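You operate a simulated robot arm through the tools that you are given. There is no shell and no other tool. Be economical: measure what you need, move in short steps, check, and stop when the job is done.

The job below is to be done with a simulated two-armed robot. You get a single attempt, and the scene is never put back.

TASK
Pick up the tall carton from the top of the tool chest with one hand, pass it to the other hand and put it on the mat on the teal table. Set down upright: tall carton.
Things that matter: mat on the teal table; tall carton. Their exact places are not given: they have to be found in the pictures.

Only the result counts: the job must be done as asked and must still hold three seconds after the hand-in. Knocking over, shifting, dropping, spilling or breaking anything else fails it.

THE ROBOT
Two 7-joint arms with two-finger parallel grippers on one trunk, on a base that drives. Base frame: it is fixed to the floor where the robot stands at the start and does not move with it; the origin is under the middle of the robot, x ahead of it, y to its left, z up; the surface under the hand at the start is at about z = 0.92. Units: m, degrees, N and s.
The left shoulder is at the start at [0.057, 0.182, 1.164], the right one opposite. With the tool pointing down near the work surface each hand reaches from about 0.28 to 0.74 m from the robot's upright axis, wherever it stands, measured 20 degrees to its own side. Places, roughly: mat on the teal table (26x24 cm) [0.38, 1.02, 0.78]. Payload 3.91 kg a hand.
The TCP of each hand is the grasp point between the finger pads, 0.03 m short of the fingertips. In the tool frame z runs along the fingers and y along their closing line. The gripper opens to 0.11 m. The fingers are 0.02 m wide and 0.01 m thick; the gripper's body (0.048 by 0.112 m) begins 0.055 m behind the TCP.
Orientation is told as [roll, pitch, yaw] about the base's x, y, z axes, in that order, counted from this pose: with the fingers straight down and closing along the base's y, the tool's x points along the base's -x, its y along +y and its z along -z.

THE INTERFACE
- The arms move only by the tool arm_command. It takes "left_steps", "right_steps" or both (then of equal length, played together; a hand with none holds still); each is a list of rows, each a list of 7 numbers: the turn, a rotation vector about the tool's x, y, z in units of 120 degrees (1.0 is 120 degrees), then the shift along the tool's x, y, z in units of 250 mm (1.0 is 250 mm), then the opening, from 0 (shut) to 1 (fully open). In form: [[ax, ay, az, dx, dy, dz, gripper], ...]. A call has 1 to 20 rows; each row is the pose to reach, as a shift and turn from the pose commanded when the call began, along the tool's axes at that moment. A call with a number of a shift or a turn outside -1 to 1 is refused whole. Each row takes 0.2 s and may step no farther than 0.05 m and 8.6 degrees from the row before; otherwise, or with a gripper value out of range, the whole call is refused. Where a pose cannot be reached the arm comes as near as it can. A force on the tool above 40 N (or 10 N above the force at the start of the call, whichever is more), or a blocked arm, ends the call early, and 0.2 s more pass. Each finger travels about 0.072 m/s and halts on what it meets, pressing with about 43 N; the grip force reading is that of the motor and also rises with nothing between the fingers. The clock runs only during rows and for 0.2 s after the last one: add rows that repeat a pose to give the fingers time. It gives the time, the measured TCP pose, the force on the tool (base axes), the opening and the grip force at its end, in the units of the frame above (readings bear some noise), with the torque about the TCP (base axes, N m) and any sound that the robot's microphone picked up.
- Cameras (640 x 400 px; columns grow to the right, rows downward): "scene" is now at [0.1844, 0.0316, 1.3661]; the picture's right is [0.49, -0.87, 0.00], its down [-0.41, -0.23, -0.88] and it looks along [0.77, 0.43, -0.47] (base axes); focal length 226 px, centre (320, 200). "left" rides on the left gripper at [0.072, -0.017, -0.103] in its tool frame; the picture's right is [0.23, 0.97, 0.00], its down [-0.76, 0.18, -0.62] and it looks along [-0.61, 0.14, 0.78] (tool axes); focal length 222 px, centre (320, 200). "right" rides on the right gripper at [0.072, 0.017, -0.103] in its tool frame; the picture's right is [-0.23, 0.97, 0.00], its down [-0.76, -0.18, -0.62] and it looks along [-0.61, -0.14, 0.78] (tool axes); focal length 222 px, centre (320, 200).
- get_image(camera): a new picture of that camera. The clock stands still meanwhile.
- lift_body(by): slides the trunk up (or, below 0, down) by that many m; the arms and the scene camera ride with it, the base frame stays. It gives what a move gives, with no picture.
- drive_base(legs): drives the robot by 1 to 6 legs, each [ahead, left, turn to the left] in m, m and degrees, along the robot's own axes; the way and the turn of a leg run together, so that a leg with both is an arc; at most 1.5 m and 180 degrees a leg. The arms and the cameras ride along, it lands a little off, and it stops where it bumps. It gives what a move gives.
- aim_head(pan, tilt): turns the head with the scene camera to pan (to the left, within 80 degrees either way) and tilt (down, from -29 to 69), counted from straight ahead of the robot. It gives what a move gives.
- point_at(camera, pixels): for up to 12 pixels [column, row] of the newest picture of that camera ("zoom" is the newest enlarged one), the place [x, y, z] in the base frame of the surface seen there, good to about 0.003 m, but the place of the scene camera against the robot may be out by one fixed shift of up to 0.018 m in any direction. The clock stands still meanwhile.
- enlarge(camera, box): a new picture of the part [left, top, right, bottom] of that camera's present view, enlarged. The clock stands still meanwhile.
- close_job(): hands the job in; it is judged then, once.

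Go step by step. Measure first, check grasps and placings, and put right what went wrong. The budget is 80 turns and 58 pictures, counting those below and the enlarged ones. Unless the task says otherwise, let go and move clear before handing in, and close with one line.

The tools are called by a JSON object that holds its "name" and its "arguments". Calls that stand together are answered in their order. arm_command: Moves the arms, as the interface text tells. Its arguments: {"type":"object","properties":{"left_steps":{"type":"array","items":{"type":"array","items":{"type":"number"}}},"right_steps":{"type":"array","items":{"type":"array","items":{"type":"number"}}}},"required":[]} The other tools are called the same way: lift_body (by) slides the trunk up or down; drive_base (legs) drives the base; aim_head (pan, tilt) turns the head that bears the scene camera; get_image (camera) takes a picture; point_at (camera, pixels) gives the place of the surface under pixels of a picture; enlarge (camera, box) takes an enlarged picture of a part of a camera's view; close_job () hands the job in.

At the start:

```text
clock: 0.0
left_eef_pos: [0.3624, 0.3954, 1.1211]
left_orientation: [0.0, 0.1, 0.0]
left_wrist_force: [-0.5, -0.3, 0.8]
left_ft_torque: [0.01, 0.01, 0.01]
left_gripper_width: 0.1102
left_finger_force: 0.0
right_eef_pos: [0.2997, 0.0169, 1.2467]
right_orientation: [-0.3, 0.6, -0.2]
right_wrist_force: [0.5, -0.1, 0.6]
right_ft_torque: [0.01, 0.01, 0.0]
right_gripper_width: 0.1101
right_finger_force: 0.1
trunk travel left (down, up): [-0.425, 0.089]
robot x, y, heading: [-0.0017, -0.0004, 0.0]
head pan, tilt: [41.2, 42.8]
```

scene: 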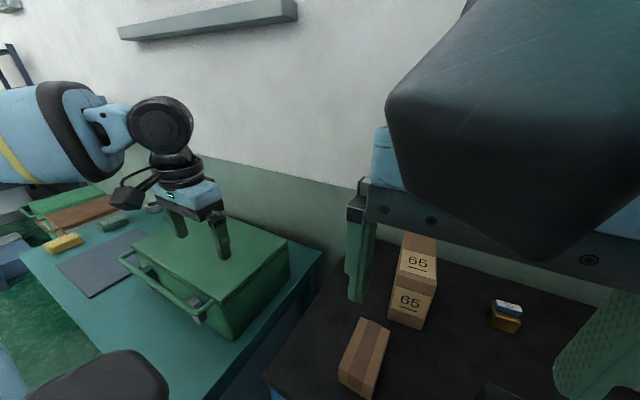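
right: 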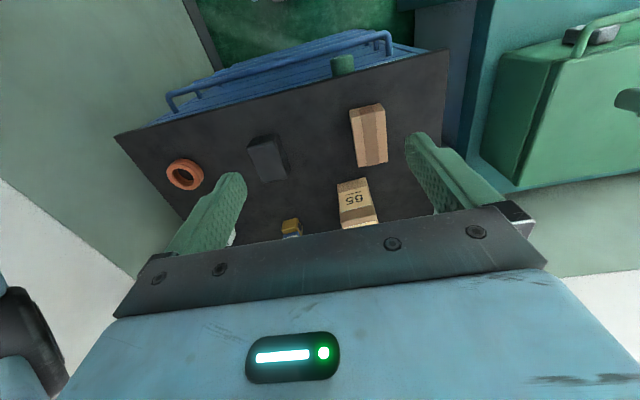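
left: 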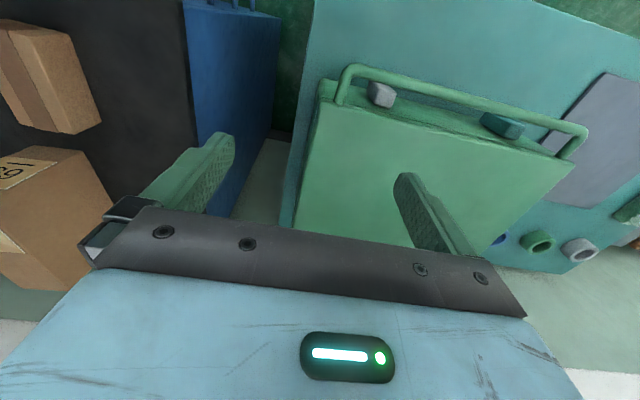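

The tall carton labelled 65 stands around scene (412,280) on the dark chest top, and the mat is around (100,263) on the teal table. I'll measure points on both.

{"name": "enlarge", "arguments": {"camera": "scene", "box": [320, 210, 480, 400]}}

{"name": "point_at", "arguments": {"camera": "scene", "pixels": [[420, 242], [418, 262], [411, 300], [404, 325], [366, 330], [360, 365], [450, 330], [507, 305], [330, 360], [100, 263], [60, 266], [95, 296]]}}

{"name": "point_at", "arguments": {"camera": "right", "pixels": [[355, 185], [353, 205], [360, 225], [372, 110], [372, 140], [320, 160], [291, 228], [268, 150], [342, 183], [367, 180], [345, 227], [377, 220]]}}

```text
2.11 times, centred on (400, 305) of scene
```

zoom: 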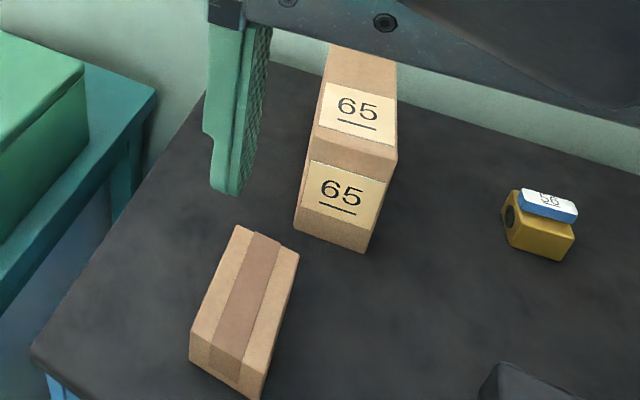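

```text
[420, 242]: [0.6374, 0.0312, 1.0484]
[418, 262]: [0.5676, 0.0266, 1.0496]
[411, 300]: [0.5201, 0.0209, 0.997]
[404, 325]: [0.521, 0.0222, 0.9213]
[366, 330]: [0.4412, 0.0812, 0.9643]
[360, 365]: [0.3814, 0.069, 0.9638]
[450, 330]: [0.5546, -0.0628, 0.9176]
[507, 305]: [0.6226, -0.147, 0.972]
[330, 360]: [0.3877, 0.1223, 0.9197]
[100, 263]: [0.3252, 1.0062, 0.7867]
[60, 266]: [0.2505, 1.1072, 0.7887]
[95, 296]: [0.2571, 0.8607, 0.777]
```

```text
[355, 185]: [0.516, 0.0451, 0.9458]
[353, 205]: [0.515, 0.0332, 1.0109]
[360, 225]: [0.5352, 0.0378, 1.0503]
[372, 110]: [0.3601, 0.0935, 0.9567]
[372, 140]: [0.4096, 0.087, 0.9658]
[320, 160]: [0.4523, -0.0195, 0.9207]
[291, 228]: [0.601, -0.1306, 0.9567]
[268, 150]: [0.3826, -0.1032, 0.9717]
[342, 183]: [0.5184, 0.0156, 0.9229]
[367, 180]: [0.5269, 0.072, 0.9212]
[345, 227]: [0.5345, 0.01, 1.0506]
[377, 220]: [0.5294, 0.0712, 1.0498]
```

The carton 65 has its front face at x≈0.52, is about 6 cm wide, and its top is at z≈1.05. Its depth is unclear, so I'll look from the left camera and aim the head differently.

{"name": "point_at", "arguments": {"camera": "left", "pixels": [[20, 175], [60, 180], [60, 155], [80, 155], [60, 220], [90, 230], [40, 280], [30, 60], [70, 60], [450, 170], [600, 110], [350, 100]]}}

{"name": "aim_head", "arguments": {"pan": 0, "tilt": 50}}

{"name": "get_image", "arguments": {"camera": "scene"}}

```text
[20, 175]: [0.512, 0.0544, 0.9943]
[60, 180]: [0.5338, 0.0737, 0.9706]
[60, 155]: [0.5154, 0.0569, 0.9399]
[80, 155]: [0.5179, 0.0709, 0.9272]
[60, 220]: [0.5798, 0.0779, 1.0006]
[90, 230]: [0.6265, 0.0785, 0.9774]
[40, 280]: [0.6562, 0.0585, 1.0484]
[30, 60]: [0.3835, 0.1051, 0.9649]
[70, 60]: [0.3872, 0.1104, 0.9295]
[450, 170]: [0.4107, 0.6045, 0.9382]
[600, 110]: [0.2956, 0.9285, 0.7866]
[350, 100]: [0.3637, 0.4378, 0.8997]
```

```text
clock: 1.1
left_eef_pos: [0.3615, 0.3958, 1.1206]
left_orientation: [0.1, 0.0, 0.0]
left_wrist_force: [-0.8, -0.6, 0.0]
left_ft_torque: [-0.03, -0.01, 0.03]
left_gripper_width: 0.1099
left_finger_force: 0.0
right_eef_pos: [0.3024, 0.0167, 1.2473]
right_orientation: [-0.3, 1.0, -0.6]
right_wrist_force: [-0.5, -0.4, 0.0]
right_ft_torque: [-0.01, 0.04, -0.01]
right_gripper_width: 0.1101
right_finger_force: 0.0
trunk travel left (down, up): [-0.425, 0.089]
robot x, y, heading: [0.0008, -0.0008, 0.2]
head pan, tilt: [0.0, 50.0]
```

```text
53 pictures are left
```

scene: 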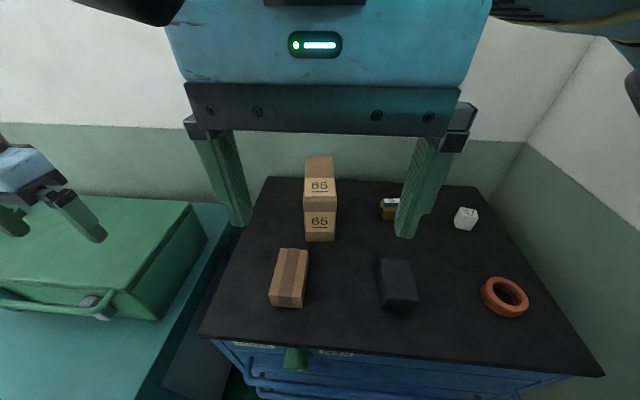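

The carton's top and front are both labelled, and it looks like a single box. I'll measure its top edges precisely in this view.

{"name": "enlarge", "arguments": {"camera": "scene", "box": [270, 140, 350, 190]}}

{"name": "enlarge", "arguments": {"camera": "left", "box": [0, 120, 160, 320]}}

{"name": "point_at", "arguments": {"camera": "scene", "pixels": [[309, 159], [331, 158], [320, 158], [306, 203], [333, 203], [306, 212], [334, 212], [320, 238], [280, 190], [285, 228], [345, 230], [309, 180]]}}

```text
8.00 times, centred on (310, 165) of scene
```

zoom: 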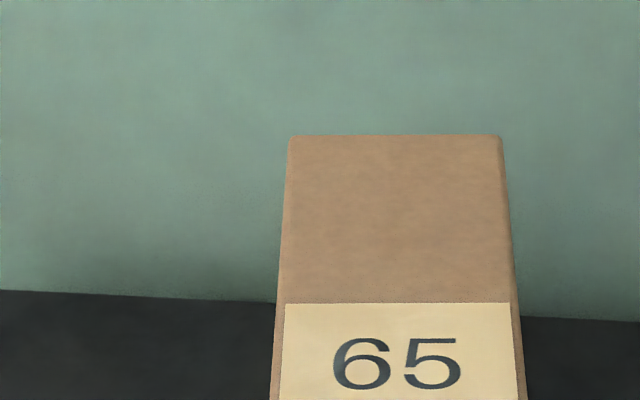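

```text
2.00 times, centred on (80, 220) of left
```

zoom: 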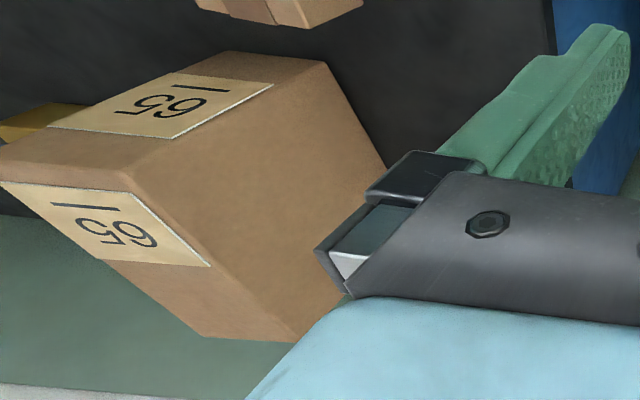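

```text
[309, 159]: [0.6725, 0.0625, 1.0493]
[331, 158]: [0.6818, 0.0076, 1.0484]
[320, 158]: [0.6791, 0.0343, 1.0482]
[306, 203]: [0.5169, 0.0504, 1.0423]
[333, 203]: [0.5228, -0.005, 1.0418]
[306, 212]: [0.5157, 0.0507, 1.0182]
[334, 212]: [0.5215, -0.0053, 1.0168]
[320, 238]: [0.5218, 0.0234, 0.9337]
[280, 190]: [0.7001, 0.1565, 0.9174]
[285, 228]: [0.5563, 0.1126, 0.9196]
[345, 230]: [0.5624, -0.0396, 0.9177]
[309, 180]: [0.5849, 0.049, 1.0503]
```

Against the hand cameras, the scene camera reads about 0.02 low in y. The box is about 6 cm wide, 17 cm deep and 13 cm high, at x 0.517–0.685 and y centre ≈0.045, with a yaw of about 5°. Next I'll survey the way to the left table.

{"name": "aim_head", "arguments": {"pan": 75, "tilt": 45}}

{"name": "get_image", "arguments": {"camera": "scene"}}

{"name": "point_at", "arguments": {"camera": "scene", "pixels": [[320, 200], [320, 300], [320, 350], [200, 300], [200, 350], [100, 300], [400, 250], [450, 200], [350, 150], [250, 200], [450, 300], [300, 120]]}}

```text
clock: 2.5
left_eef_pos: [0.3608, 0.3954, 1.1213]
left_orientation: [0.1, 0.0, -0.1]
left_wrist_force: [0.4, 0.3, -0.2]
left_ft_torque: [0.03, -0.02, 0.0]
left_gripper_width: 0.1098
left_finger_force: 0.0
right_eef_pos: [0.3006, 0.0174, 1.2462]
right_orientation: [-0.6, 0.8, -0.4]
right_wrist_force: [0.1, -0.1, 0.2]
right_ft_torque: [0.03, -0.02, -0.01]
right_gripper_width: 0.11
right_finger_force: 0.0
trunk travel left (down, up): [-0.425, 0.089]
robot x, y, heading: [0.0014, 0.0044, -0.1]
head pan, tilt: [75.0, 45.0]
```

```text
50 pictures are left
```

scene: 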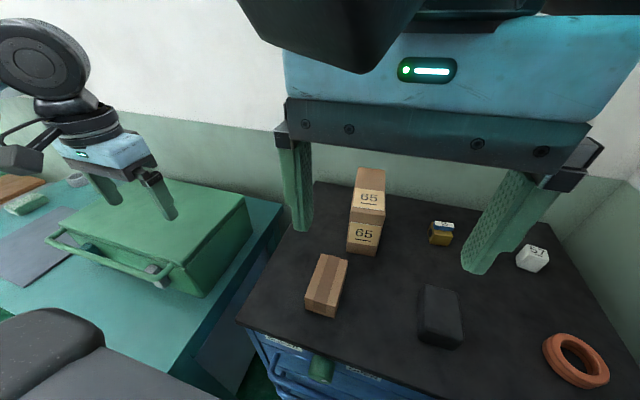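

```text
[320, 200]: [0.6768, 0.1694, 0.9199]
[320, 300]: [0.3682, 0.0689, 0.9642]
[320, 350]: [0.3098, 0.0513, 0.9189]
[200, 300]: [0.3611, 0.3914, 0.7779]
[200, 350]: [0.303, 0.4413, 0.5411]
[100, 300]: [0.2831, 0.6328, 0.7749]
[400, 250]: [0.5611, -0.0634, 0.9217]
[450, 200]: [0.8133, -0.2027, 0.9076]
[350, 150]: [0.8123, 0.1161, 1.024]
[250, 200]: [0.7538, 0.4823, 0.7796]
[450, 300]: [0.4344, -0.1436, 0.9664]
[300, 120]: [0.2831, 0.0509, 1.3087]
```

The head reports pan 75 but the picture looks like about pan 20, so I'll take another.

{"name": "get_image", "arguments": {"camera": "scene"}}

```text
49 pictures are left
```

scene: 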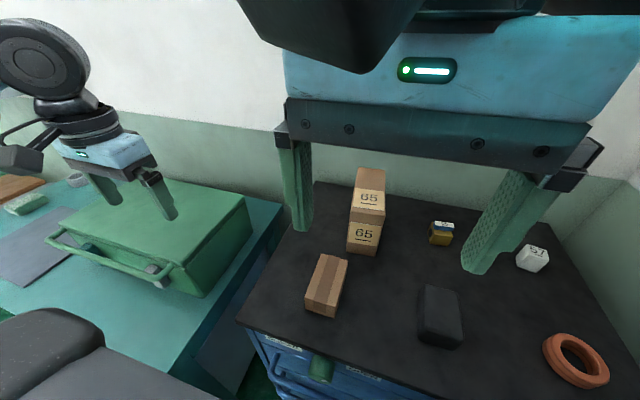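

{"name": "aim_head", "arguments": {"pan": 78, "tilt": 45}}

{"name": "get_image", "arguments": {"camera": "scene"}}

```text
clock: 3.2
left_eef_pos: [0.361, 0.3957, 1.1212]
left_orientation: [-0.1, 0.0, 0.0]
left_wrist_force: [0.9, -0.4, -0.3]
left_ft_torque: [0.01, -0.01, -0.04]
left_gripper_width: 0.1102
left_finger_force: 0.0
right_eef_pos: [0.3008, 0.0166, 1.2453]
right_orientation: [-0.5, 0.7, -0.4]
right_wrist_force: [0.4, 0.0, -0.1]
right_ft_torque: [0.02, 0.0, 0.04]
right_gripper_width: 0.1099
right_finger_force: 0.1
trunk travel left (down, up): [-0.425, 0.089]
robot x, y, heading: [-0.0059, 0.0033, -0.0]
head pan, tilt: [78.0, 45.0]
```

```text
48 pictures are left
```

scene: 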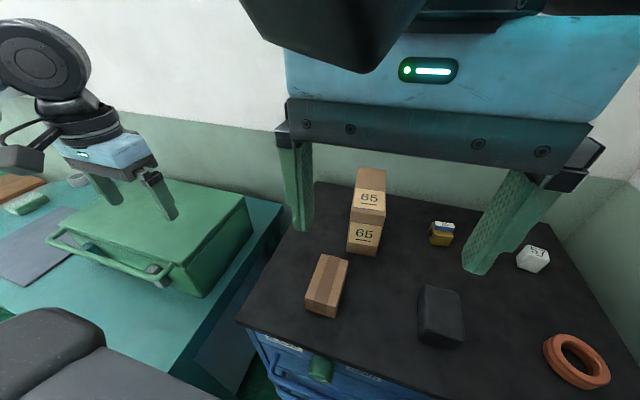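

{"name": "aim_head", "arguments": {"pan": 45, "tilt": 45}}

{"name": "get_image", "arguments": {"camera": "scene"}}

```text
clock: 4.2
left_eef_pos: [0.3622, 0.395, 1.1219]
left_orientation: [0.0, 0.0, -0.1]
left_wrist_force: [-0.9, -0.7, -0.3]
left_ft_torque: [-0.01, -0.03, -0.02]
left_gripper_width: 0.1099
left_finger_force: 0.0
right_eef_pos: [0.3014, 0.0174, 1.2451]
right_orientation: [-0.7, 0.8, -0.3]
right_wrist_force: [0.6, -0.1, -0.2]
right_ft_torque: [0.01, 0.0, 0.01]
right_gripper_width: 0.11
right_finger_force: 0.1
trunk travel left (down, up): [-0.425, 0.089]
robot x, y, heading: [0.0022, -0.0002, 0.2]
head pan, tilt: [45.0, 45.0]
```

```text
47 pictures are left
```

scene: 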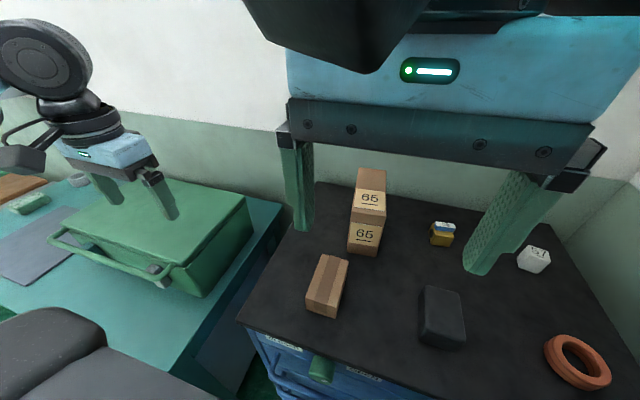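

The head seems stuck near 15°, but this view is good enough for picking. I'll move the right hand to hover over the carton, tilted back 25° and yawed 5°, so it can take the near half.

{"name": "arm_command", "arguments": {"right_steps": [[-0.001, -0.026, -0.005, -0.12, 0.015, 0.05, 1], [-0.002, -0.052, -0.01, -0.24, 0.03, 0.1, 1], [-0.003, -0.078, -0.016, -0.36, 0.045, 0.15, 1], [-0.0045, -0.104, -0.021, -0.48, 0.06, 0.2, 1], [-0.0056, -0.13, -0.026, -0.6, 0.075, 0.25, 1], [-0.007, -0.156, -0.032, -0.72, 0.09, 0.3, 1], [-0.008, -0.182, -0.037, -0.84, 0.105, 0.35, 1], [-0.009, -0.208, -0.042, -0.96, 0.12, 0.4, 1], [-0.009, -0.208, -0.042, -0.96, 0.12, 0.4, 1]]}}

{"name": "get_image", "arguments": {"camera": "right"}}

{"name": "get_image", "arguments": {"camera": "scene"}}

```text
clock: 6.2
left_eef_pos: [0.3614, 0.3936, 1.1211]
left_orientation: [0.0, 0.0, 0.0]
left_wrist_force: [0.0, -0.2, 0.2]
left_ft_torque: [-0.04, 0.03, 0.02]
left_gripper_width: 0.1095
left_finger_force: 0.0
right_eef_pos: [0.5387, 0.045, 1.1446]
right_orientation: [-0.4, -24.4, 5.0]
right_wrist_force: [0.8, -0.7, 0.8]
right_ft_torque: [-0.02, 0.0, -0.01]
right_gripper_width: 0.1103
right_finger_force: 0.1
trunk travel left (down, up): [-0.425, 0.089]
robot x, y, heading: [-0.0007, 0.0055, -0.2]
head pan, tilt: [45.0, 45.0]
```

```text
46 pictures are left
```

right: 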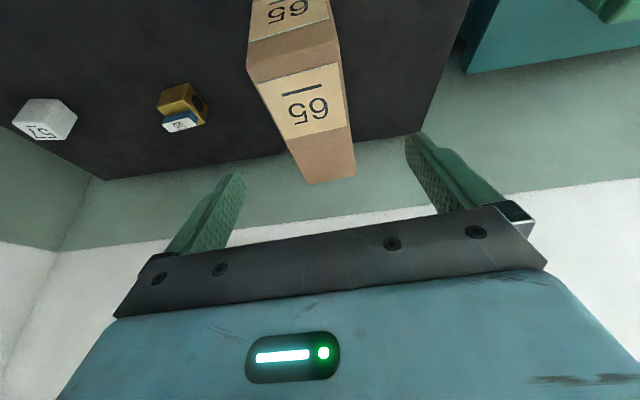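

```text
45 pictures are left
```

scene: 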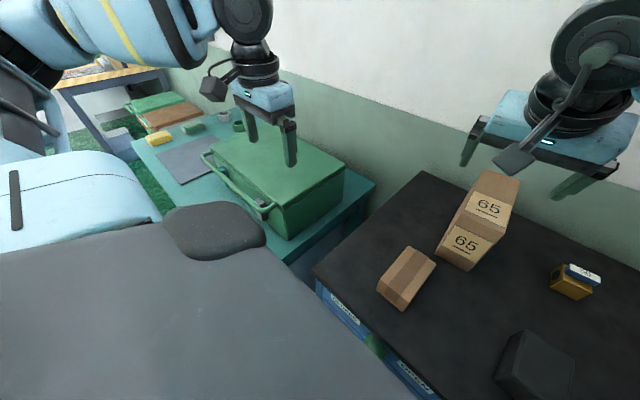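

The right hand hovers correctly. I'll measure the carton in the right camera, and the table edges in the scene view.

{"name": "point_at", "arguments": {"camera": "right", "pixels": [[252, 76], [338, 63], [262, 85], [340, 70], [308, 182], [353, 174], [285, 135], [345, 118], [320, 160], [341, 50], [295, 100], [352, 165]]}}

{"name": "point_at", "arguments": {"camera": "scene", "pixels": [[185, 160], [155, 154], [183, 184], [238, 166], [202, 137], [140, 140], [160, 200], [285, 255], [160, 132], [140, 75], [45, 90], [110, 130]]}}

{"name": "enlarge", "arguments": {"camera": "scene", "box": [40, 60, 290, 220]}}

```text
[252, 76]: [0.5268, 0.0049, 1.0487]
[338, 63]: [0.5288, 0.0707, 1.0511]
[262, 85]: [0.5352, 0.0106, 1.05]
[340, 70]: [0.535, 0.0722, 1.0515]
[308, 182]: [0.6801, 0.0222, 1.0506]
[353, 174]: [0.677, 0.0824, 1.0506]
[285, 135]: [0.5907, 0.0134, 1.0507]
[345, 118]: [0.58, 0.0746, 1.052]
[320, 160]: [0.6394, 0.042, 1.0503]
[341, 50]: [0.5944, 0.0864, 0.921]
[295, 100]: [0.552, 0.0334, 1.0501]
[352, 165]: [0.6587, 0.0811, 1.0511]
```

```text
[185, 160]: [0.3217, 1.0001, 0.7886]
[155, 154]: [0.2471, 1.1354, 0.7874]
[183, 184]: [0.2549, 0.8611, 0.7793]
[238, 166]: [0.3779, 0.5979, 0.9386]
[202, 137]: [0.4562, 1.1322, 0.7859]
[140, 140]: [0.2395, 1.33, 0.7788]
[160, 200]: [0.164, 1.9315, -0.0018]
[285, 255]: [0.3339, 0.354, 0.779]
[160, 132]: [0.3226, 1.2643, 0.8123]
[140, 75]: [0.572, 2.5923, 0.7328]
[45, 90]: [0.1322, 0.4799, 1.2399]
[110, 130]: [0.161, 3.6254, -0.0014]
```

```text
2.50 times, centred on (165, 140) of scene
```

zoom: 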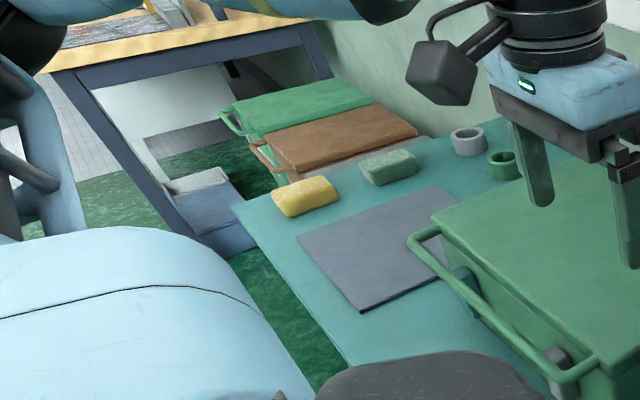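

The top centreline runs from (0.525,0.038) to (0.679,0.052), so the carton centre is about (0.60,0.046). I'll descend to a right TCP of about (0.57,0.043,1.018) and close.

{"name": "arm_command", "arguments": {"right_steps": [[0, 0, 0, 0.05, -0.019, 0.1, 1], [0, 0, 0, 0.097, -0.019, 0.22, 1], [0, 0, 0, 0.097, -0.019, 0.34, 1], [0, 0, 0, 0.097, -0.019, 0.44, 1], [0, 0, 0, 0.097, -0.019, 0.512, 1], [0, 0, 0, 0.097, -0.019, 0.512, 1]]}}

{"name": "get_image", "arguments": {"camera": "right"}}

```text
clock: 7.6
left_eef_pos: [0.3608, 0.3956, 1.1213]
left_orientation: [0.0, 0.0, 0.0]
left_wrist_force: [-0.3, 0.2, -0.1]
left_ft_torque: [-0.01, 0.03, 0.02]
left_gripper_width: 0.11
left_finger_force: 0.1
right_eef_pos: [0.5693, 0.0424, 1.0182]
right_orientation: [-0.4, -24.4, 5.0]
right_wrist_force: [0.2, 1.3, 0.3]
right_ft_torque: [0.0, -0.02, 0.04]
right_gripper_width: 0.11
right_finger_force: 0.1
trunk travel left (down, up): [-0.425, 0.089]
robot x, y, heading: [-0.0011, 0.0001, -0.1]
head pan, tilt: [45.0, 45.0]
```

```text
43 pictures are left
```

right: 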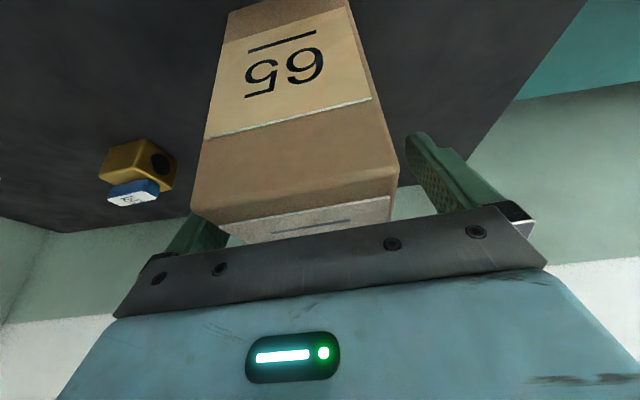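

The carton sits between the fingers. Closing now.

{"name": "arm_command", "arguments": {"right_steps": [[0, 0, 0, 0, 0, 0, 0], [0, 0, 0, 0, 0, 0, 0], [0, 0, 0, 0, 0, 0, 0], [0, 0, 0, 0, 0, 0, 0], [0, 0, 0, 0, 0, 0, 0]]}}

```text
clock: 8.8
left_eef_pos: [0.3611, 0.3948, 1.1211]
left_orientation: [0.1, 0.0, 0.0]
left_wrist_force: [0.5, 0.5, 0.1]
left_ft_torque: [0.01, 0.03, -0.03]
left_gripper_width: 0.1101
left_finger_force: 0.0
right_eef_pos: [0.5692, 0.0416, 1.0189]
right_orientation: [-0.2, -24.3, 5.0]
right_wrist_force: [0.9, -2.2, 1.2]
right_ft_torque: [0.07, 0.02, 0.1]
right_gripper_width: 0.0678
right_finger_force: 42.9
trunk travel left (down, up): [-0.425, 0.089]
robot x, y, heading: [-0.0016, 0.0007, 0.1]
head pan, tilt: [45.0, 45.0]
```

Gripped at 0.068 m with 43 N. Test lift of 3 cm.

{"name": "arm_command", "arguments": {"right_steps": [[0, 0, 0, -0.017, 0, -0.036, 0], [0, 0, 0, -0.033, 0, -0.073, 0], [0, 0, 0, -0.05, 0, -0.109, 0], [0, 0, 0, -0.05, 0, -0.109, 0]]}}

{"name": "get_image", "arguments": {"camera": "right"}}

```text
clock: 9.8
left_eef_pos: [0.3614, 0.3955, 1.1206]
left_orientation: [0.0, 0.0, 0.0]
left_wrist_force: [-0.5, -0.2, 0.3]
left_ft_torque: [-0.01, 0.01, 0.01]
left_gripper_width: 0.11
left_finger_force: 0.0
right_eef_pos: [0.5716, 0.0437, 1.0468]
right_orientation: [-0.3, -24.3, 4.9]
right_wrist_force: [0.8, 0.1, -4.5]
right_ft_torque: [-0.01, 0.15, -0.01]
right_gripper_width: 0.0678
right_finger_force: 43.1
trunk travel left (down, up): [-0.425, 0.089]
robot x, y, heading: [-0.0028, 0.0006, -0.2]
head pan, tilt: [45.0, 45.0]
```

```text
42 pictures are left
```

right: 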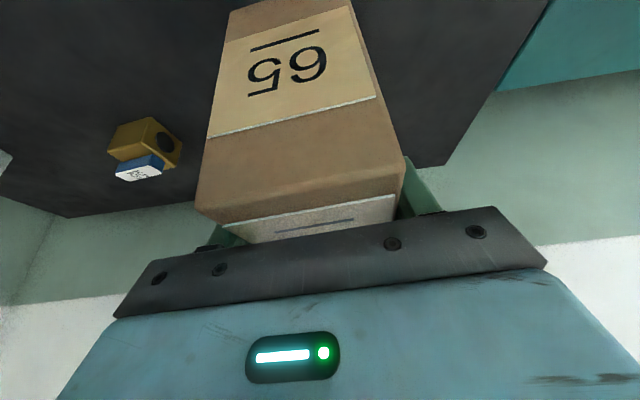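

The carton weighs about 0.46 kg and held with no slip. I'll lift it and bring it to the centre, then yaw it 85°.

{"name": "arm_command", "arguments": {"right_steps": [[0, 0, 0, 0.036, -0.03, -0.11, 0], [0, 0, 0, 0.072, -0.061, -0.219, 0], [0, 0, 0, 0.108, -0.091, -0.329, 0], [0, 0, 0, 0.144, -0.122, -0.438, 0], [0, 0, 0, 0.18, -0.152, -0.548, 0], [0, 0, 0, 0.216, -0.182, -0.657, 0], [0, 0, 0, 0.252, -0.213, -0.767, 0], [0, 0, 0, 0.288, -0.243, -0.876, 0], [0, 0, 0, 0.288, -0.243, -0.876, 0]]}}

{"name": "arm_command", "arguments": {"right_steps": [[-0.022, 0, -0.05, 0, 0, 0, 0], [-0.045, 0, -0.099, 0, 0, 0, 0], [-0.067, 0, -0.149, 0, 0, 0, 0], [-0.09, 0, -0.198, 0, 0, 0, 0], [-0.112, 0, -0.248, 0, 0, 0, 0], [-0.135, 0, -0.298, 0, 0, 0, 0], [-0.157, 0, -0.347, 0, 0, 0, 0], [-0.18, 0, -0.397, 0, 0, 0, 0], [-0.202, 0, -0.447, 0, 0, 0, 0], [-0.225, 0, -0.496, 0, 0, 0, 0], [-0.247, 0, -0.546, 0, 0, 0, 0], [-0.27, 0, -0.595, 0, 0, 0, 0], [-0.292, 0, -0.645, 0, 0, 0, 0], [-0.292, 0, -0.645, 0, 0, 0, 0]]}}

{"name": "get_image", "arguments": {"camera": "scene"}}

```text
clock: 11.8
left_eef_pos: [0.3622, 0.395, 1.1194]
left_orientation: [0.0, -0.1, -0.1]
left_wrist_force: [-0.6, -0.2, -0.1]
left_ft_torque: [0.02, -0.01, 0.01]
left_gripper_width: 0.1101
left_finger_force: 0.0
right_eef_pos: [0.4206, -0.0323, 1.218]
right_orientation: [-0.4, -24.3, 5.0]
right_wrist_force: [0.2, -0.5, -5.2]
right_ft_torque: [-0.01, 0.11, -0.01]
right_gripper_width: 0.068
right_finger_force: 42.8
trunk travel left (down, up): [-0.425, 0.089]
robot x, y, heading: [-0.0019, 0.0023, 0.1]
head pan, tilt: [45.0, 45.0]
```

```text
clock: 14.8
left_eef_pos: [0.3616, 0.3962, 1.1203]
left_orientation: [0.0, -0.1, -0.1]
left_wrist_force: [-0.1, 0.4, 0.9]
left_ft_torque: [0.0, 0.01, -0.03]
left_gripper_width: 0.1101
left_finger_force: 0.0
right_eef_pos: [0.3808, -0.0273, 1.2178]
right_orientation: [0.0, -24.0, 89.8]
right_wrist_force: [-1.3, 0.0, -4.2]
right_ft_torque: [-0.16, 0.03, -0.02]
right_gripper_width: 0.0679
right_finger_force: 42.8
right hand out of reach, approached as far as the arm can: row 12, 13, 14
trunk travel left (down, up): [-0.425, 0.089]
robot x, y, heading: [-0.0006, -0.004, 0.1]
head pan, tilt: [45.0, 45.0]
```

```text
41 pictures are left
```

scene: 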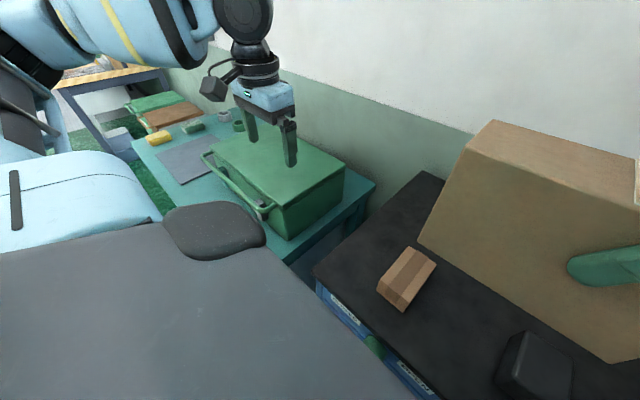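

The right hand holds the carton at (0.381,-0.027,1.218) with yaw 90. I'll turn the left hand to yaw -90, leaning 25° to its own side and a little raised, before approaching.

{"name": "arm_command", "arguments": {"left_steps": [[0.0126, -0.0126, 0.0567, 0, -0.03, -0.05, 1], [0.0251, -0.0251, 0.1134, 0, -0.06, -0.1, 1], [0.0377, -0.0377, 0.1701, 0, -0.09, -0.15, 1], [0.0503, -0.0503, 0.2268, 0, -0.12, -0.2, 1], [0.0628, -0.0628, 0.2835, 0, -0.15, -0.25, 1], [0.0754, -0.0754, 0.3402, 0, -0.18, -0.3, 1], [0.088, -0.088, 0.3968, 0, -0.21, -0.35, 1], [0.1006, -0.1006, 0.4535, 0, -0.24, -0.4, 1], [0.1131, -0.1131, 0.5102, 0, -0.27, -0.45, 1], [0.1257, -0.1257, 0.5669, 0, -0.3, -0.5, 1], [0.1383, -0.1383, 0.6236, 0, -0.33, -0.55, 1], [0.1508, -0.1508, 0.6803, 0, -0.36, -0.6, 1], [0.1634, -0.1634, 0.737, 0, -0.4, -0.64, 1], [0.1634, -0.1634, 0.737, 0, -0.4, -0.64, 1]]}}

{"name": "get_image", "arguments": {"camera": "left"}}

{"name": "get_image", "arguments": {"camera": "scene"}}

```text
clock: 17.8
left_eef_pos: [0.3606, 0.2939, 1.2805]
left_orientation: [0.0, -25.0, -90.1]
left_wrist_force: [0.0, 1.0, -0.1]
left_ft_torque: [-0.01, -0.03, 0.02]
left_gripper_width: 0.11
left_finger_force: 0.1
right_eef_pos: [0.382, -0.0269, 1.2168]
right_orientation: [0.0, -24.0, 89.7]
right_wrist_force: [-0.7, -0.8, -4.8]
right_ft_torque: [-0.15, 0.01, -0.02]
right_gripper_width: 0.0679
right_finger_force: 43.2
trunk travel left (down, up): [-0.425, 0.089]
robot x, y, heading: [0.0033, -0.0001, -0.0]
head pan, tilt: [45.0, 45.0]
```

```text
40 pictures are left
```

left: 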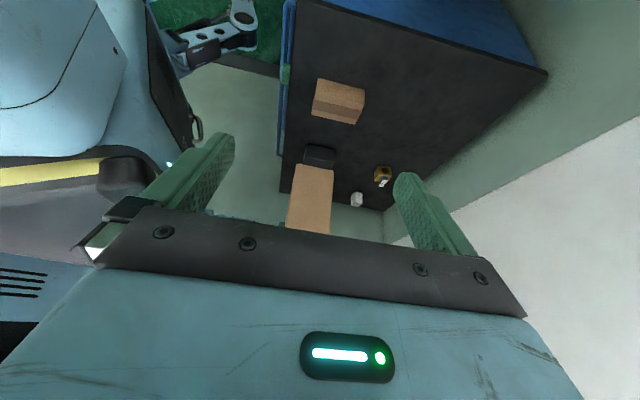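

```text
39 pictures are left
```

scene: 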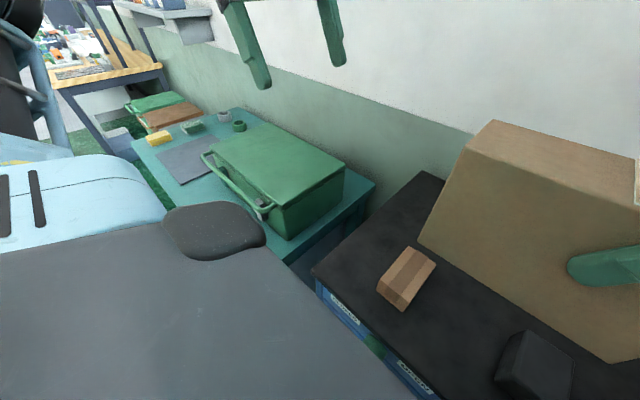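

The left hand is posed, and its camera sees the carton's far end at (295–333, 165–232). I'll measure it.

{"name": "point_at", "arguments": {"camera": "left", "pixels": [[297, 168], [330, 173], [313, 185], [292, 220], [328, 225], [310, 228], [300, 200], [325, 200]]}}

{"name": "enlarge", "arguments": {"camera": "left", "box": [260, 140, 360, 240]}}

{"name": "point_at", "arguments": {"camera": "scene", "pixels": [[500, 128], [470, 145], [540, 165], [422, 238], [620, 190], [520, 290], [600, 140]]}}

```text
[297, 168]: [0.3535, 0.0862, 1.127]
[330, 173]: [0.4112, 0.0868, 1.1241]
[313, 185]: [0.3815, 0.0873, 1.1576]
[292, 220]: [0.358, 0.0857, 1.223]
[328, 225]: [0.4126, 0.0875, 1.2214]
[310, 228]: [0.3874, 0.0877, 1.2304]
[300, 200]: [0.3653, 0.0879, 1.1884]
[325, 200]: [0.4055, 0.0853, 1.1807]
```

```text
4.00 times, centred on (310, 190) of left
```

zoom: 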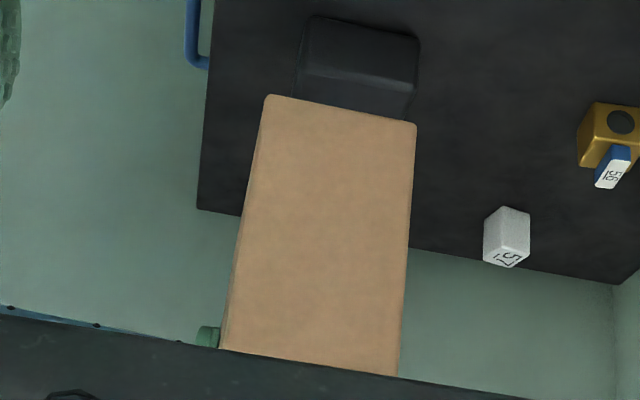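

```text
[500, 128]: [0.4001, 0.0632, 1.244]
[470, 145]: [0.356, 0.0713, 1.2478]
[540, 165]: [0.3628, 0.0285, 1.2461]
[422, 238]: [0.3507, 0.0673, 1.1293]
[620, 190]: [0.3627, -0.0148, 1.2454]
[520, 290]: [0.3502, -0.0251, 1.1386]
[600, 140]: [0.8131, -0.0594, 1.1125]
```

The carton end is at y=0.087, centre x 0.383, top at 1.2475 and level. I'll move the left hand to the pre-grasp, 10 cm back along its fingers.

{"name": "arm_command", "arguments": {"left_steps": [[0, 0, 0, -0.137, 0.015, 0.045, 1], [0, 0, 0, -0.274, 0.03, 0.09, 1], [0, 0, 0, -0.411, 0.045, 0.135, 1], [0, 0, 0, -0.549, 0.06, 0.18, 1], [0, 0, 0, -0.686, 0.075, 0.225, 1], [0, 0, 0, -0.823, 0.088, 0.27, 1], [0, 0, 0, -0.823, 0.088, 0.27, 1]]}}

{"name": "get_image", "arguments": {"camera": "left"}}

{"name": "get_image", "arguments": {"camera": "scene"}}

```text
clock: 19.4
left_eef_pos: [0.3818, 0.0784, 1.3077]
left_orientation: [0.0, -25.2, -89.8]
left_wrist_force: [0.4, -0.5, -0.6]
left_ft_torque: [-0.02, 0.0, 0.01]
left_gripper_width: 0.1098
left_finger_force: 0.0
right_eef_pos: [0.3818, -0.0266, 1.218]
right_orientation: [0.0, -24.0, 89.7]
right_wrist_force: [-0.5, 0.1, -4.9]
right_ft_torque: [-0.14, -0.02, 0.04]
right_gripper_width: 0.0679
right_finger_force: 43.0
trunk travel left (down, up): [-0.425, 0.089]
robot x, y, heading: [0.0003, 0.0019, -0.3]
head pan, tilt: [45.0, 45.0]
```

```text
37 pictures are left
```

left: 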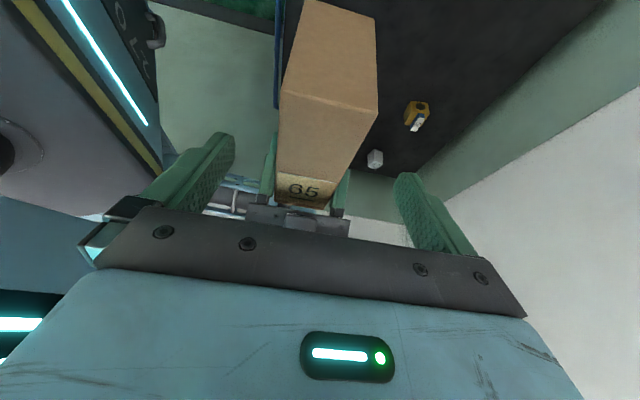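

```text
36 pictures are left
```

scene: 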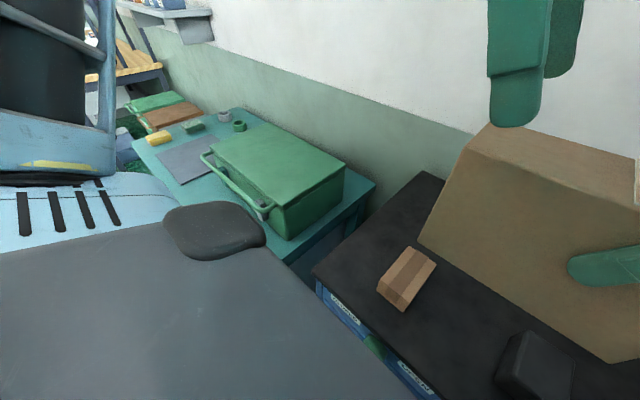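

The carton is centred between the left fingers. Advancing 10 cm along the fingers.

{"name": "arm_command", "arguments": {"left_steps": [[0, 0, 0, 0, 0, 0.1, 1], [0, 0, 0, 0, 0, 0.2, 1], [0, 0, 0, 0, 0, 0.3, 1], [0, 0, 0, 0, 0, 0.4, 1], [0, 0, 0, 0, 0, 0.4, 1]]}}

{"name": "get_image", "arguments": {"camera": "left"}}

{"name": "get_image", "arguments": {"camera": "scene"}}

```text
clock: 20.6
left_eef_pos: [0.3844, 0.0373, 1.2167]
left_orientation: [0.1, -25.1, -90.1]
left_wrist_force: [0.1, 0.9, -0.8]
left_ft_torque: [-0.01, -0.01, 0.01]
left_gripper_width: 0.1102
left_finger_force: 0.1
right_eef_pos: [0.3804, -0.0277, 1.2184]
right_orientation: [0.0, -23.9, 89.7]
right_wrist_force: [-0.3, -0.1, -4.0]
right_ft_torque: [-0.16, -0.03, 0.03]
right_gripper_width: 0.0679
right_finger_force: 43.0
trunk travel left (down, up): [-0.425, 0.089]
robot x, y, heading: [-0.0013, -0.0019, 0.0]
head pan, tilt: [45.0, 45.0]
```

```text
35 pictures are left
```

left: 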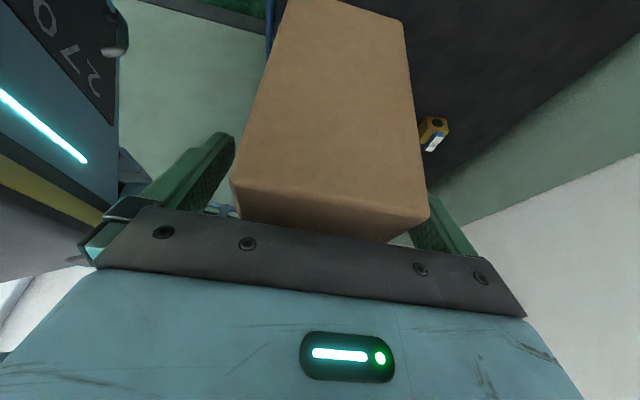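

```text
34 pictures are left
```

scene: 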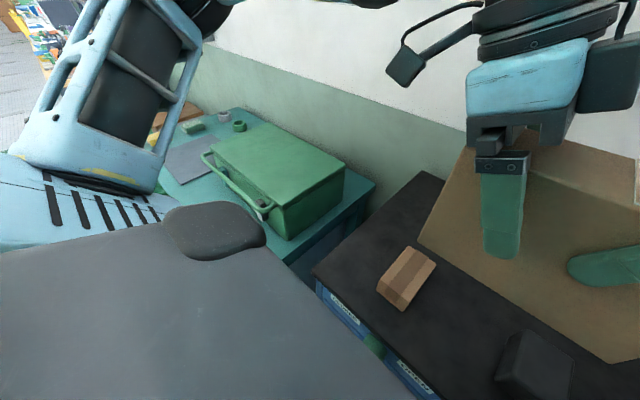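

The left fingers straddle the upper half, clear of the right fingers. Closing the left hand.

{"name": "arm_command", "arguments": {"left_steps": [[0, 0, 0, 0, 0, 0, 0], [0, 0, 0, 0, 0, 0, 0], [0, 0, 0, 0, 0, 0, 0], [0, 0, 0, 0, 0, 0, 0], [0, 0, 0, 0, 0, 0, 0]]}}

```text
clock: 21.8
left_eef_pos: [0.3839, 0.0377, 1.2155]
left_orientation: [0.0, -25.1, -90.1]
left_wrist_force: [-18.3, 0.9, -0.5]
left_ft_torque: [-0.33, 0.31, -0.28]
left_gripper_width: 0.0679
left_finger_force: 42.8
right_eef_pos: [0.3832, -0.028, 1.2177]
right_orientation: [0.0, -24.1, 89.4]
right_wrist_force: [18.1, -1.2, -4.0]
right_ft_torque: [0.24, -0.38, -0.94]
right_gripper_width: 0.0678
right_finger_force: 43.7
trunk travel left (down, up): [-0.425, 0.089]
robot x, y, heading: [-0.0007, -0.0002, 0.2]
head pan, tilt: [45.0, 45.0]
```

Both hands hold it. Releasing the right hand.

{"name": "arm_command", "arguments": {"right_steps": [[0, 0, 0, 0, 0, 0, 1], [0, 0, 0, 0, 0, 0, 1], [0, 0, 0, 0, 0, 0, 1], [0, 0, 0, 0, 0, 0, 1]]}}

```text
clock: 22.8
left_eef_pos: [0.3841, 0.0392, 1.2174]
left_orientation: [-0.2, -25.0, -90.0]
left_wrist_force: [1.6, 0.5, 0.3]
left_ft_torque: [0.13, 0.0, -0.02]
left_gripper_width: 0.0678
left_finger_force: 43.2
right_eef_pos: [0.3813, -0.0275, 1.2181]
right_orientation: [0.1, -24.0, 89.8]
right_wrist_force: [0.4, -0.2, 0.7]
right_ft_torque: [-0.02, -0.02, 0.0]
right_gripper_width: 0.1101
right_finger_force: 0.1
trunk travel left (down, up): [-0.425, 0.089]
robot x, y, heading: [0.0014, -0.0029, 0.0]
head pan, tilt: [45.0, 45.0]
```

Released. Before retracting, I'll make a tiny test move of the right hand, because its last commanded pose was out of reach and it may jump in x.

{"name": "arm_command", "arguments": {"right_steps": [[0, 0, 0, 0, 0, -0.01, 1], [0, 0, 0, 0, 0, -0.02, 1]]}}

```text
clock: 23.4
left_eef_pos: [0.3842, 0.0396, 1.2167]
left_orientation: [0.0, -25.0, -90.0]
left_wrist_force: [0.1, 0.8, 0.1]
left_ft_torque: [0.17, -0.04, -0.02]
left_gripper_width: 0.0678
left_finger_force: 42.6
right_eef_pos: [0.3819, -0.0289, 1.2212]
right_orientation: [0.1, -23.9, 89.6]
right_wrist_force: [0.2, -0.6, -0.4]
right_ft_torque: [-0.02, -0.01, -0.02]
right_gripper_width: 0.1097
right_finger_force: 0.1
trunk travel left (down, up): [-0.425, 0.089]
robot x, y, heading: [0.0019, 0.0017, -0.2]
head pan, tilt: [45.0, 45.0]
```

No jump. The left force reading looks too low for the weight, so I'll take a picture to check the hold.

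{"name": "get_image", "arguments": {"camera": "left"}}

{"name": "get_image", "arguments": {"camera": "right"}}

```text
33 pictures are left
```

left: 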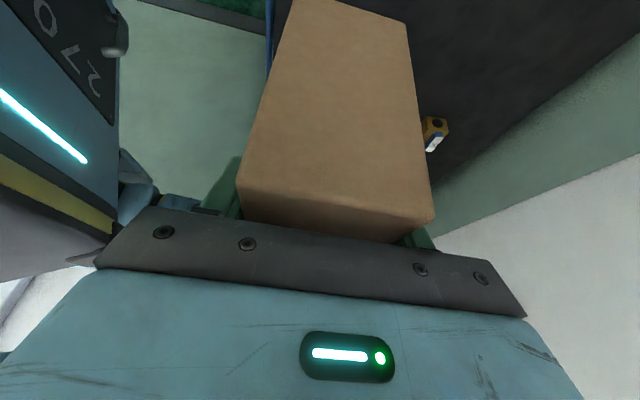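

```text
32 pictures are left
```

right: 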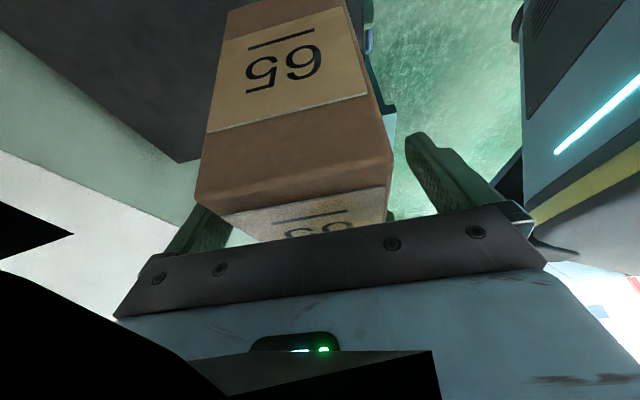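

The hold looks sound. Retracting the right hand along its fingers.

{"name": "arm_command", "arguments": {"right_steps": [[0, 0, 0, 0, 0, -0.1, 1], [0, 0, 0, 0, 0, -0.2, 1], [0, 0, 0, 0, 0, -0.3, 1], [0, 0, 0, 0, 0, -0.4, 1], [0, 0, 0, 0, 0, -0.5, 1], [0, 0, 0, 0, 0, -0.5, 1]]}}

```text
clock: 24.8
left_eef_pos: [0.3852, 0.0375, 1.2156]
left_orientation: [0.0, -25.0, -89.8]
left_wrist_force: [0.0, 0.3, 0.3]
left_ft_torque: [0.18, -0.02, -0.01]
left_gripper_width: 0.0681
left_finger_force: 42.8
right_eef_pos: [0.3575, -0.0717, 1.3284]
right_orientation: [0.1, -24.1, 89.7]
right_wrist_force: [0.7, -0.7, -0.1]
right_ft_torque: [0.01, -0.06, -0.01]
right_gripper_width: 0.11
right_finger_force: 0.0
right hand out of reach, approached as far as the arm can: row 1, 2, 3, 4, 5, 6
trunk travel left (down, up): [-0.425, 0.089]
robot x, y, heading: [-0.0022, 0.0016, -0.1]
head pan, tilt: [45.0, 45.0]
```

The right hand is out. I'll move it further to its own side.

{"name": "arm_command", "arguments": {"right_steps": [[0, 0, 0, 0.145, 0, -0.068, 1], [0, 0, 0, 0.29, 0, -0.135, 1], [0, 0, 0, 0.435, 0, -0.203, 1], [0, 0, 0, 0.58, 0, -0.27, 1], [0, 0, 0, 0.725, 0, -0.338, 1], [0, 0, 0, 0.725, 0, -0.338, 1]]}}

{"name": "aim_head", "arguments": {"pan": 70, "tilt": 55}}

{"name": "get_image", "arguments": {"camera": "scene"}}

```text
clock: 26.2
left_eef_pos: [0.3909, 0.0534, 1.2136]
left_orientation: [-0.4, -25.6, -89.6]
left_wrist_force: [0.3, -0.6, -0.2]
left_ft_torque: [0.19, 0.0, 0.03]
left_gripper_width: 0.0678
left_finger_force: 43.1
right_eef_pos: [0.2953, -0.187, 1.3075]
right_orientation: [0.4, -23.3, 90.5]
right_wrist_force: [0.1, 0.3, 0.0]
right_ft_torque: [0.01, -0.02, 0.0]
right_gripper_width: 0.11
right_finger_force: 0.0
right hand out of reach, approached as far as the arm can: row 1, 2, 3, 4, 5, 6
trunk travel left (down, up): [-0.425, 0.089]
robot x, y, heading: [0.0037, 0.0029, 0.2]
head pan, tilt: [45.0, 45.0]
```

```text
clock: 27.1
left_eef_pos: [0.3908, 0.0521, 1.2122]
left_orientation: [-0.4, -25.7, -89.7]
left_wrist_force: [-0.5, 0.4, 0.0]
left_ft_torque: [0.17, 0.01, 0.0]
left_gripper_width: 0.0676
left_finger_force: 43.1
right_eef_pos: [0.2956, -0.1868, 1.3086]
right_orientation: [0.5, -23.3, 90.4]
right_wrist_force: [0.8, 0.1, -0.6]
right_ft_torque: [0.03, -0.03, -0.02]
right_gripper_width: 0.1099
right_finger_force: 0.1
trunk travel left (down, up): [-0.425, 0.089]
robot x, y, heading: [-0.0023, 0.0004, 0.0]
head pan, tilt: [70.0, 55.0]
```

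```text
31 pictures are left
```

scene: 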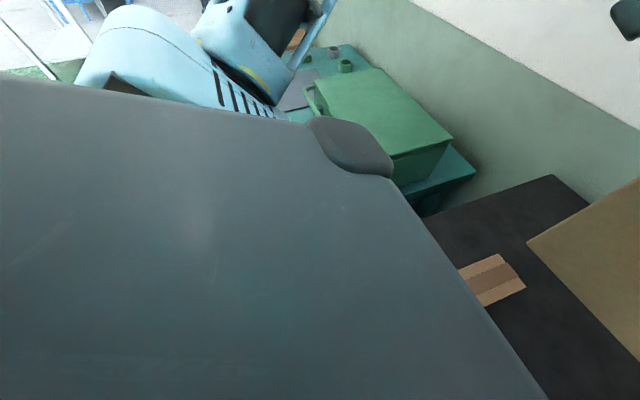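

The left hand shifted about 1.5 cm while the right retreated, so the arms may have brushed each other. I'll unwind the right hand to a relaxed pose further forward and to the right, then re-check the left.

{"name": "arm_command", "arguments": {"right_steps": [[0.022, 0, 0.05, 0.014, -0.03, -0.006, 1], [0.044, 0, 0.1, 0.028, -0.06, -0.012, 1], [0.065, 0, 0.149, 0.042, -0.09, -0.018, 1], [0.087, 0, 0.199, 0.056, -0.12, -0.025, 1], [0.109, 0, 0.249, 0.07, -0.15, -0.03, 1], [0.131, 0, 0.299, 0.084, -0.18, -0.037, 1], [0.152, 0, 0.349, 0.099, -0.215, -0.043, 1], [0.174, 0, 0.398, 0.113, -0.246, -0.049, 1], [0.196, 0, 0.448, 0.127, -0.277, -0.055, 1], [0.218, 0, 0.498, 0.141, -0.308, -0.062, 1], [0.239, 0, 0.548, 0.155, -0.338, -0.068, 1], [0.261, 0, 0.598, 0.169, -0.369, -0.074, 1], [0.283, 0, 0.6475, 0.183, -0.4, -0.08, 1], [0.283, 0, 0.6475, 0.183, -0.4, -0.08, 1]]}}

{"name": "get_image", "arguments": {"camera": "left"}}

{"name": "get_image", "arguments": {"camera": "right"}}

```text
clock: 30.2
left_eef_pos: [0.3868, 0.0701, 1.2136]
left_orientation: [-0.1, -26.1, -89.0]
left_wrist_force: [-0.2, 0.9, -1.0]
left_ft_torque: [0.14, -0.02, 0.01]
left_gripper_width: 0.0679
left_finger_force: 42.8
right_eef_pos: [0.4005, -0.2131, 1.3112]
right_orientation: [-1.6, -22.2, 8.0]
right_wrist_force: [0.3, -0.7, 0.5]
right_ft_torque: [0.0, 0.03, -0.01]
right_gripper_width: 0.1101
right_finger_force: 0.1
trunk travel left (down, up): [-0.425, 0.089]
robot x, y, heading: [-0.0008, 0.0009, 1.1]
head pan, tilt: [70.0, 55.0]
stopped in row 14 (right hand): the arm was blocked; the commanded pose is now the measured one
```

```text
30 pictures are left
```

left: 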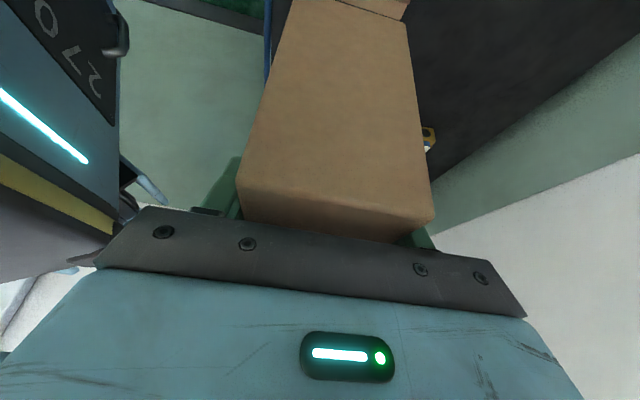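

```text
29 pictures are left
```

right: 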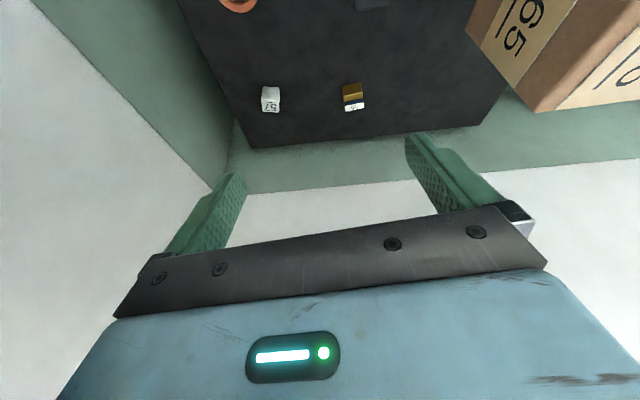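

The arms are pressing on each other somewhere: the heading twisted 1.1° and the left hand is 3 cm off. I'll move the left hand away to the left with the carton.

{"name": "arm_command", "arguments": {"left_steps": [[0, 0, 0, 0.115, 0, -0.056, 0], [0, 0, 0, 0.23, 0, -0.112, 0], [0, 0, 0, 0.345, 0, -0.168, 0], [0, 0, 0, 0.46, 0, -0.224, 0], [0, 0, 0, 0.576, 0, -0.28, 0], [0, 0, 0, 0.69, 0, -0.336, 0], [0, 0, 0, 0.69, 0, -0.336, 0]]}}

{"name": "get_image", "arguments": {"camera": "scene"}}

```text
clock: 32.0
left_eef_pos: [0.3773, 0.2607, 1.2146]
left_orientation: [0.0, -26.0, -89.1]
left_wrist_force: [-0.6, 0.2, 0.3]
left_ft_torque: [0.16, 0.03, 0.03]
left_gripper_width: 0.0679
left_finger_force: 43.0
right_eef_pos: [0.3977, -0.2128, 1.3094]
right_orientation: [-2.0, -22.2, 8.7]
right_wrist_force: [0.1, -0.4, -0.7]
right_ft_torque: [-0.02, -0.01, -0.03]
right_gripper_width: 0.1101
right_finger_force: 0.1
trunk travel left (down, up): [-0.425, 0.089]
robot x, y, heading: [-0.0002, 0.0017, 1.0]
head pan, tilt: [70.0, 55.0]
stopped in row 7 (left hand): the arm was blocked; the commanded pose is now the measured one
```

```text
28 pictures are left
```

scene: 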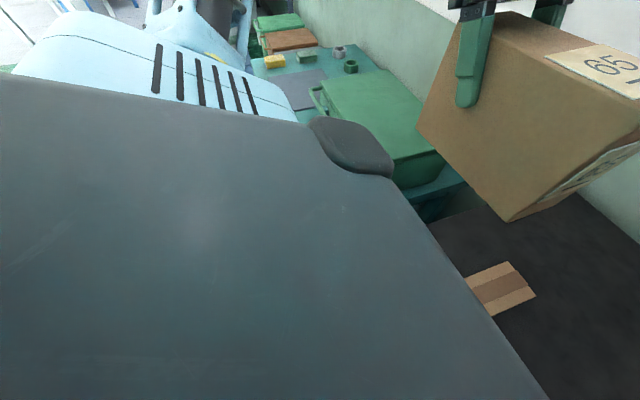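

Left and right are now far apart, yet it still reported a block and the heading stays at 1°. I'll look to the right side to see the right elbow.

{"name": "aim_head", "arguments": {"pan": -40, "tilt": 35}}

{"name": "get_image", "arguments": {"camera": "scene"}}

{"name": "get_image", "arguments": {"camera": "left"}}

```text
clock: 33.9
left_eef_pos: [0.3815, 0.2584, 1.2113]
left_orientation: [-0.2, -26.1, -89.3]
left_wrist_force: [0.1, 0.0, -0.2]
left_ft_torque: [0.17, -0.01, -0.01]
left_gripper_width: 0.0678
left_finger_force: 43.0
right_eef_pos: [0.3985, -0.2134, 1.3105]
right_orientation: [-2.1, -22.2, 8.7]
right_wrist_force: [-0.2, 0.5, -0.1]
right_ft_torque: [-0.01, -0.02, 0.0]
right_gripper_width: 0.1101
right_finger_force: 0.0
trunk travel left (down, up): [-0.425, 0.089]
robot x, y, heading: [-0.0012, 0.0003, 0.4]
head pan, tilt: [-40.0, 35.0]
```

```text
27 pictures are left
```

scene: 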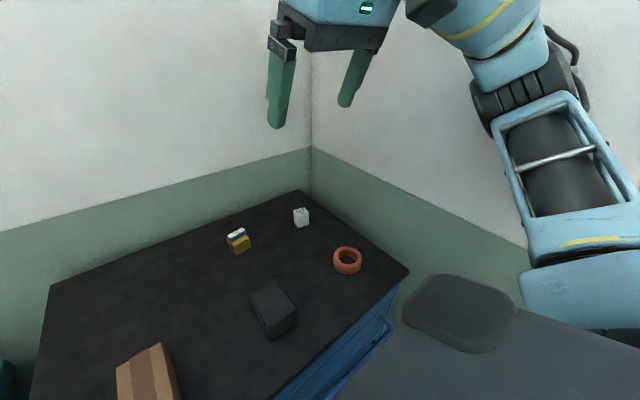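

```text
26 pictures are left
```

left: 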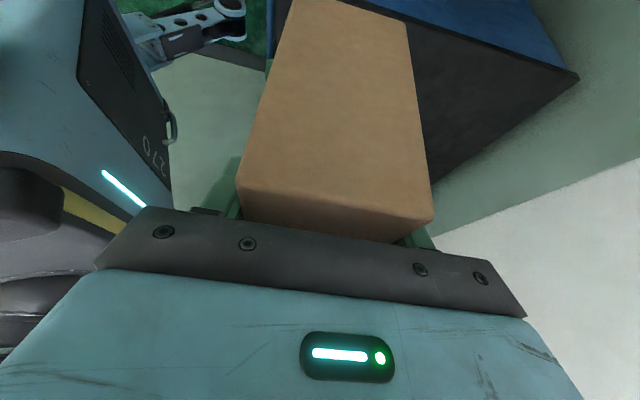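

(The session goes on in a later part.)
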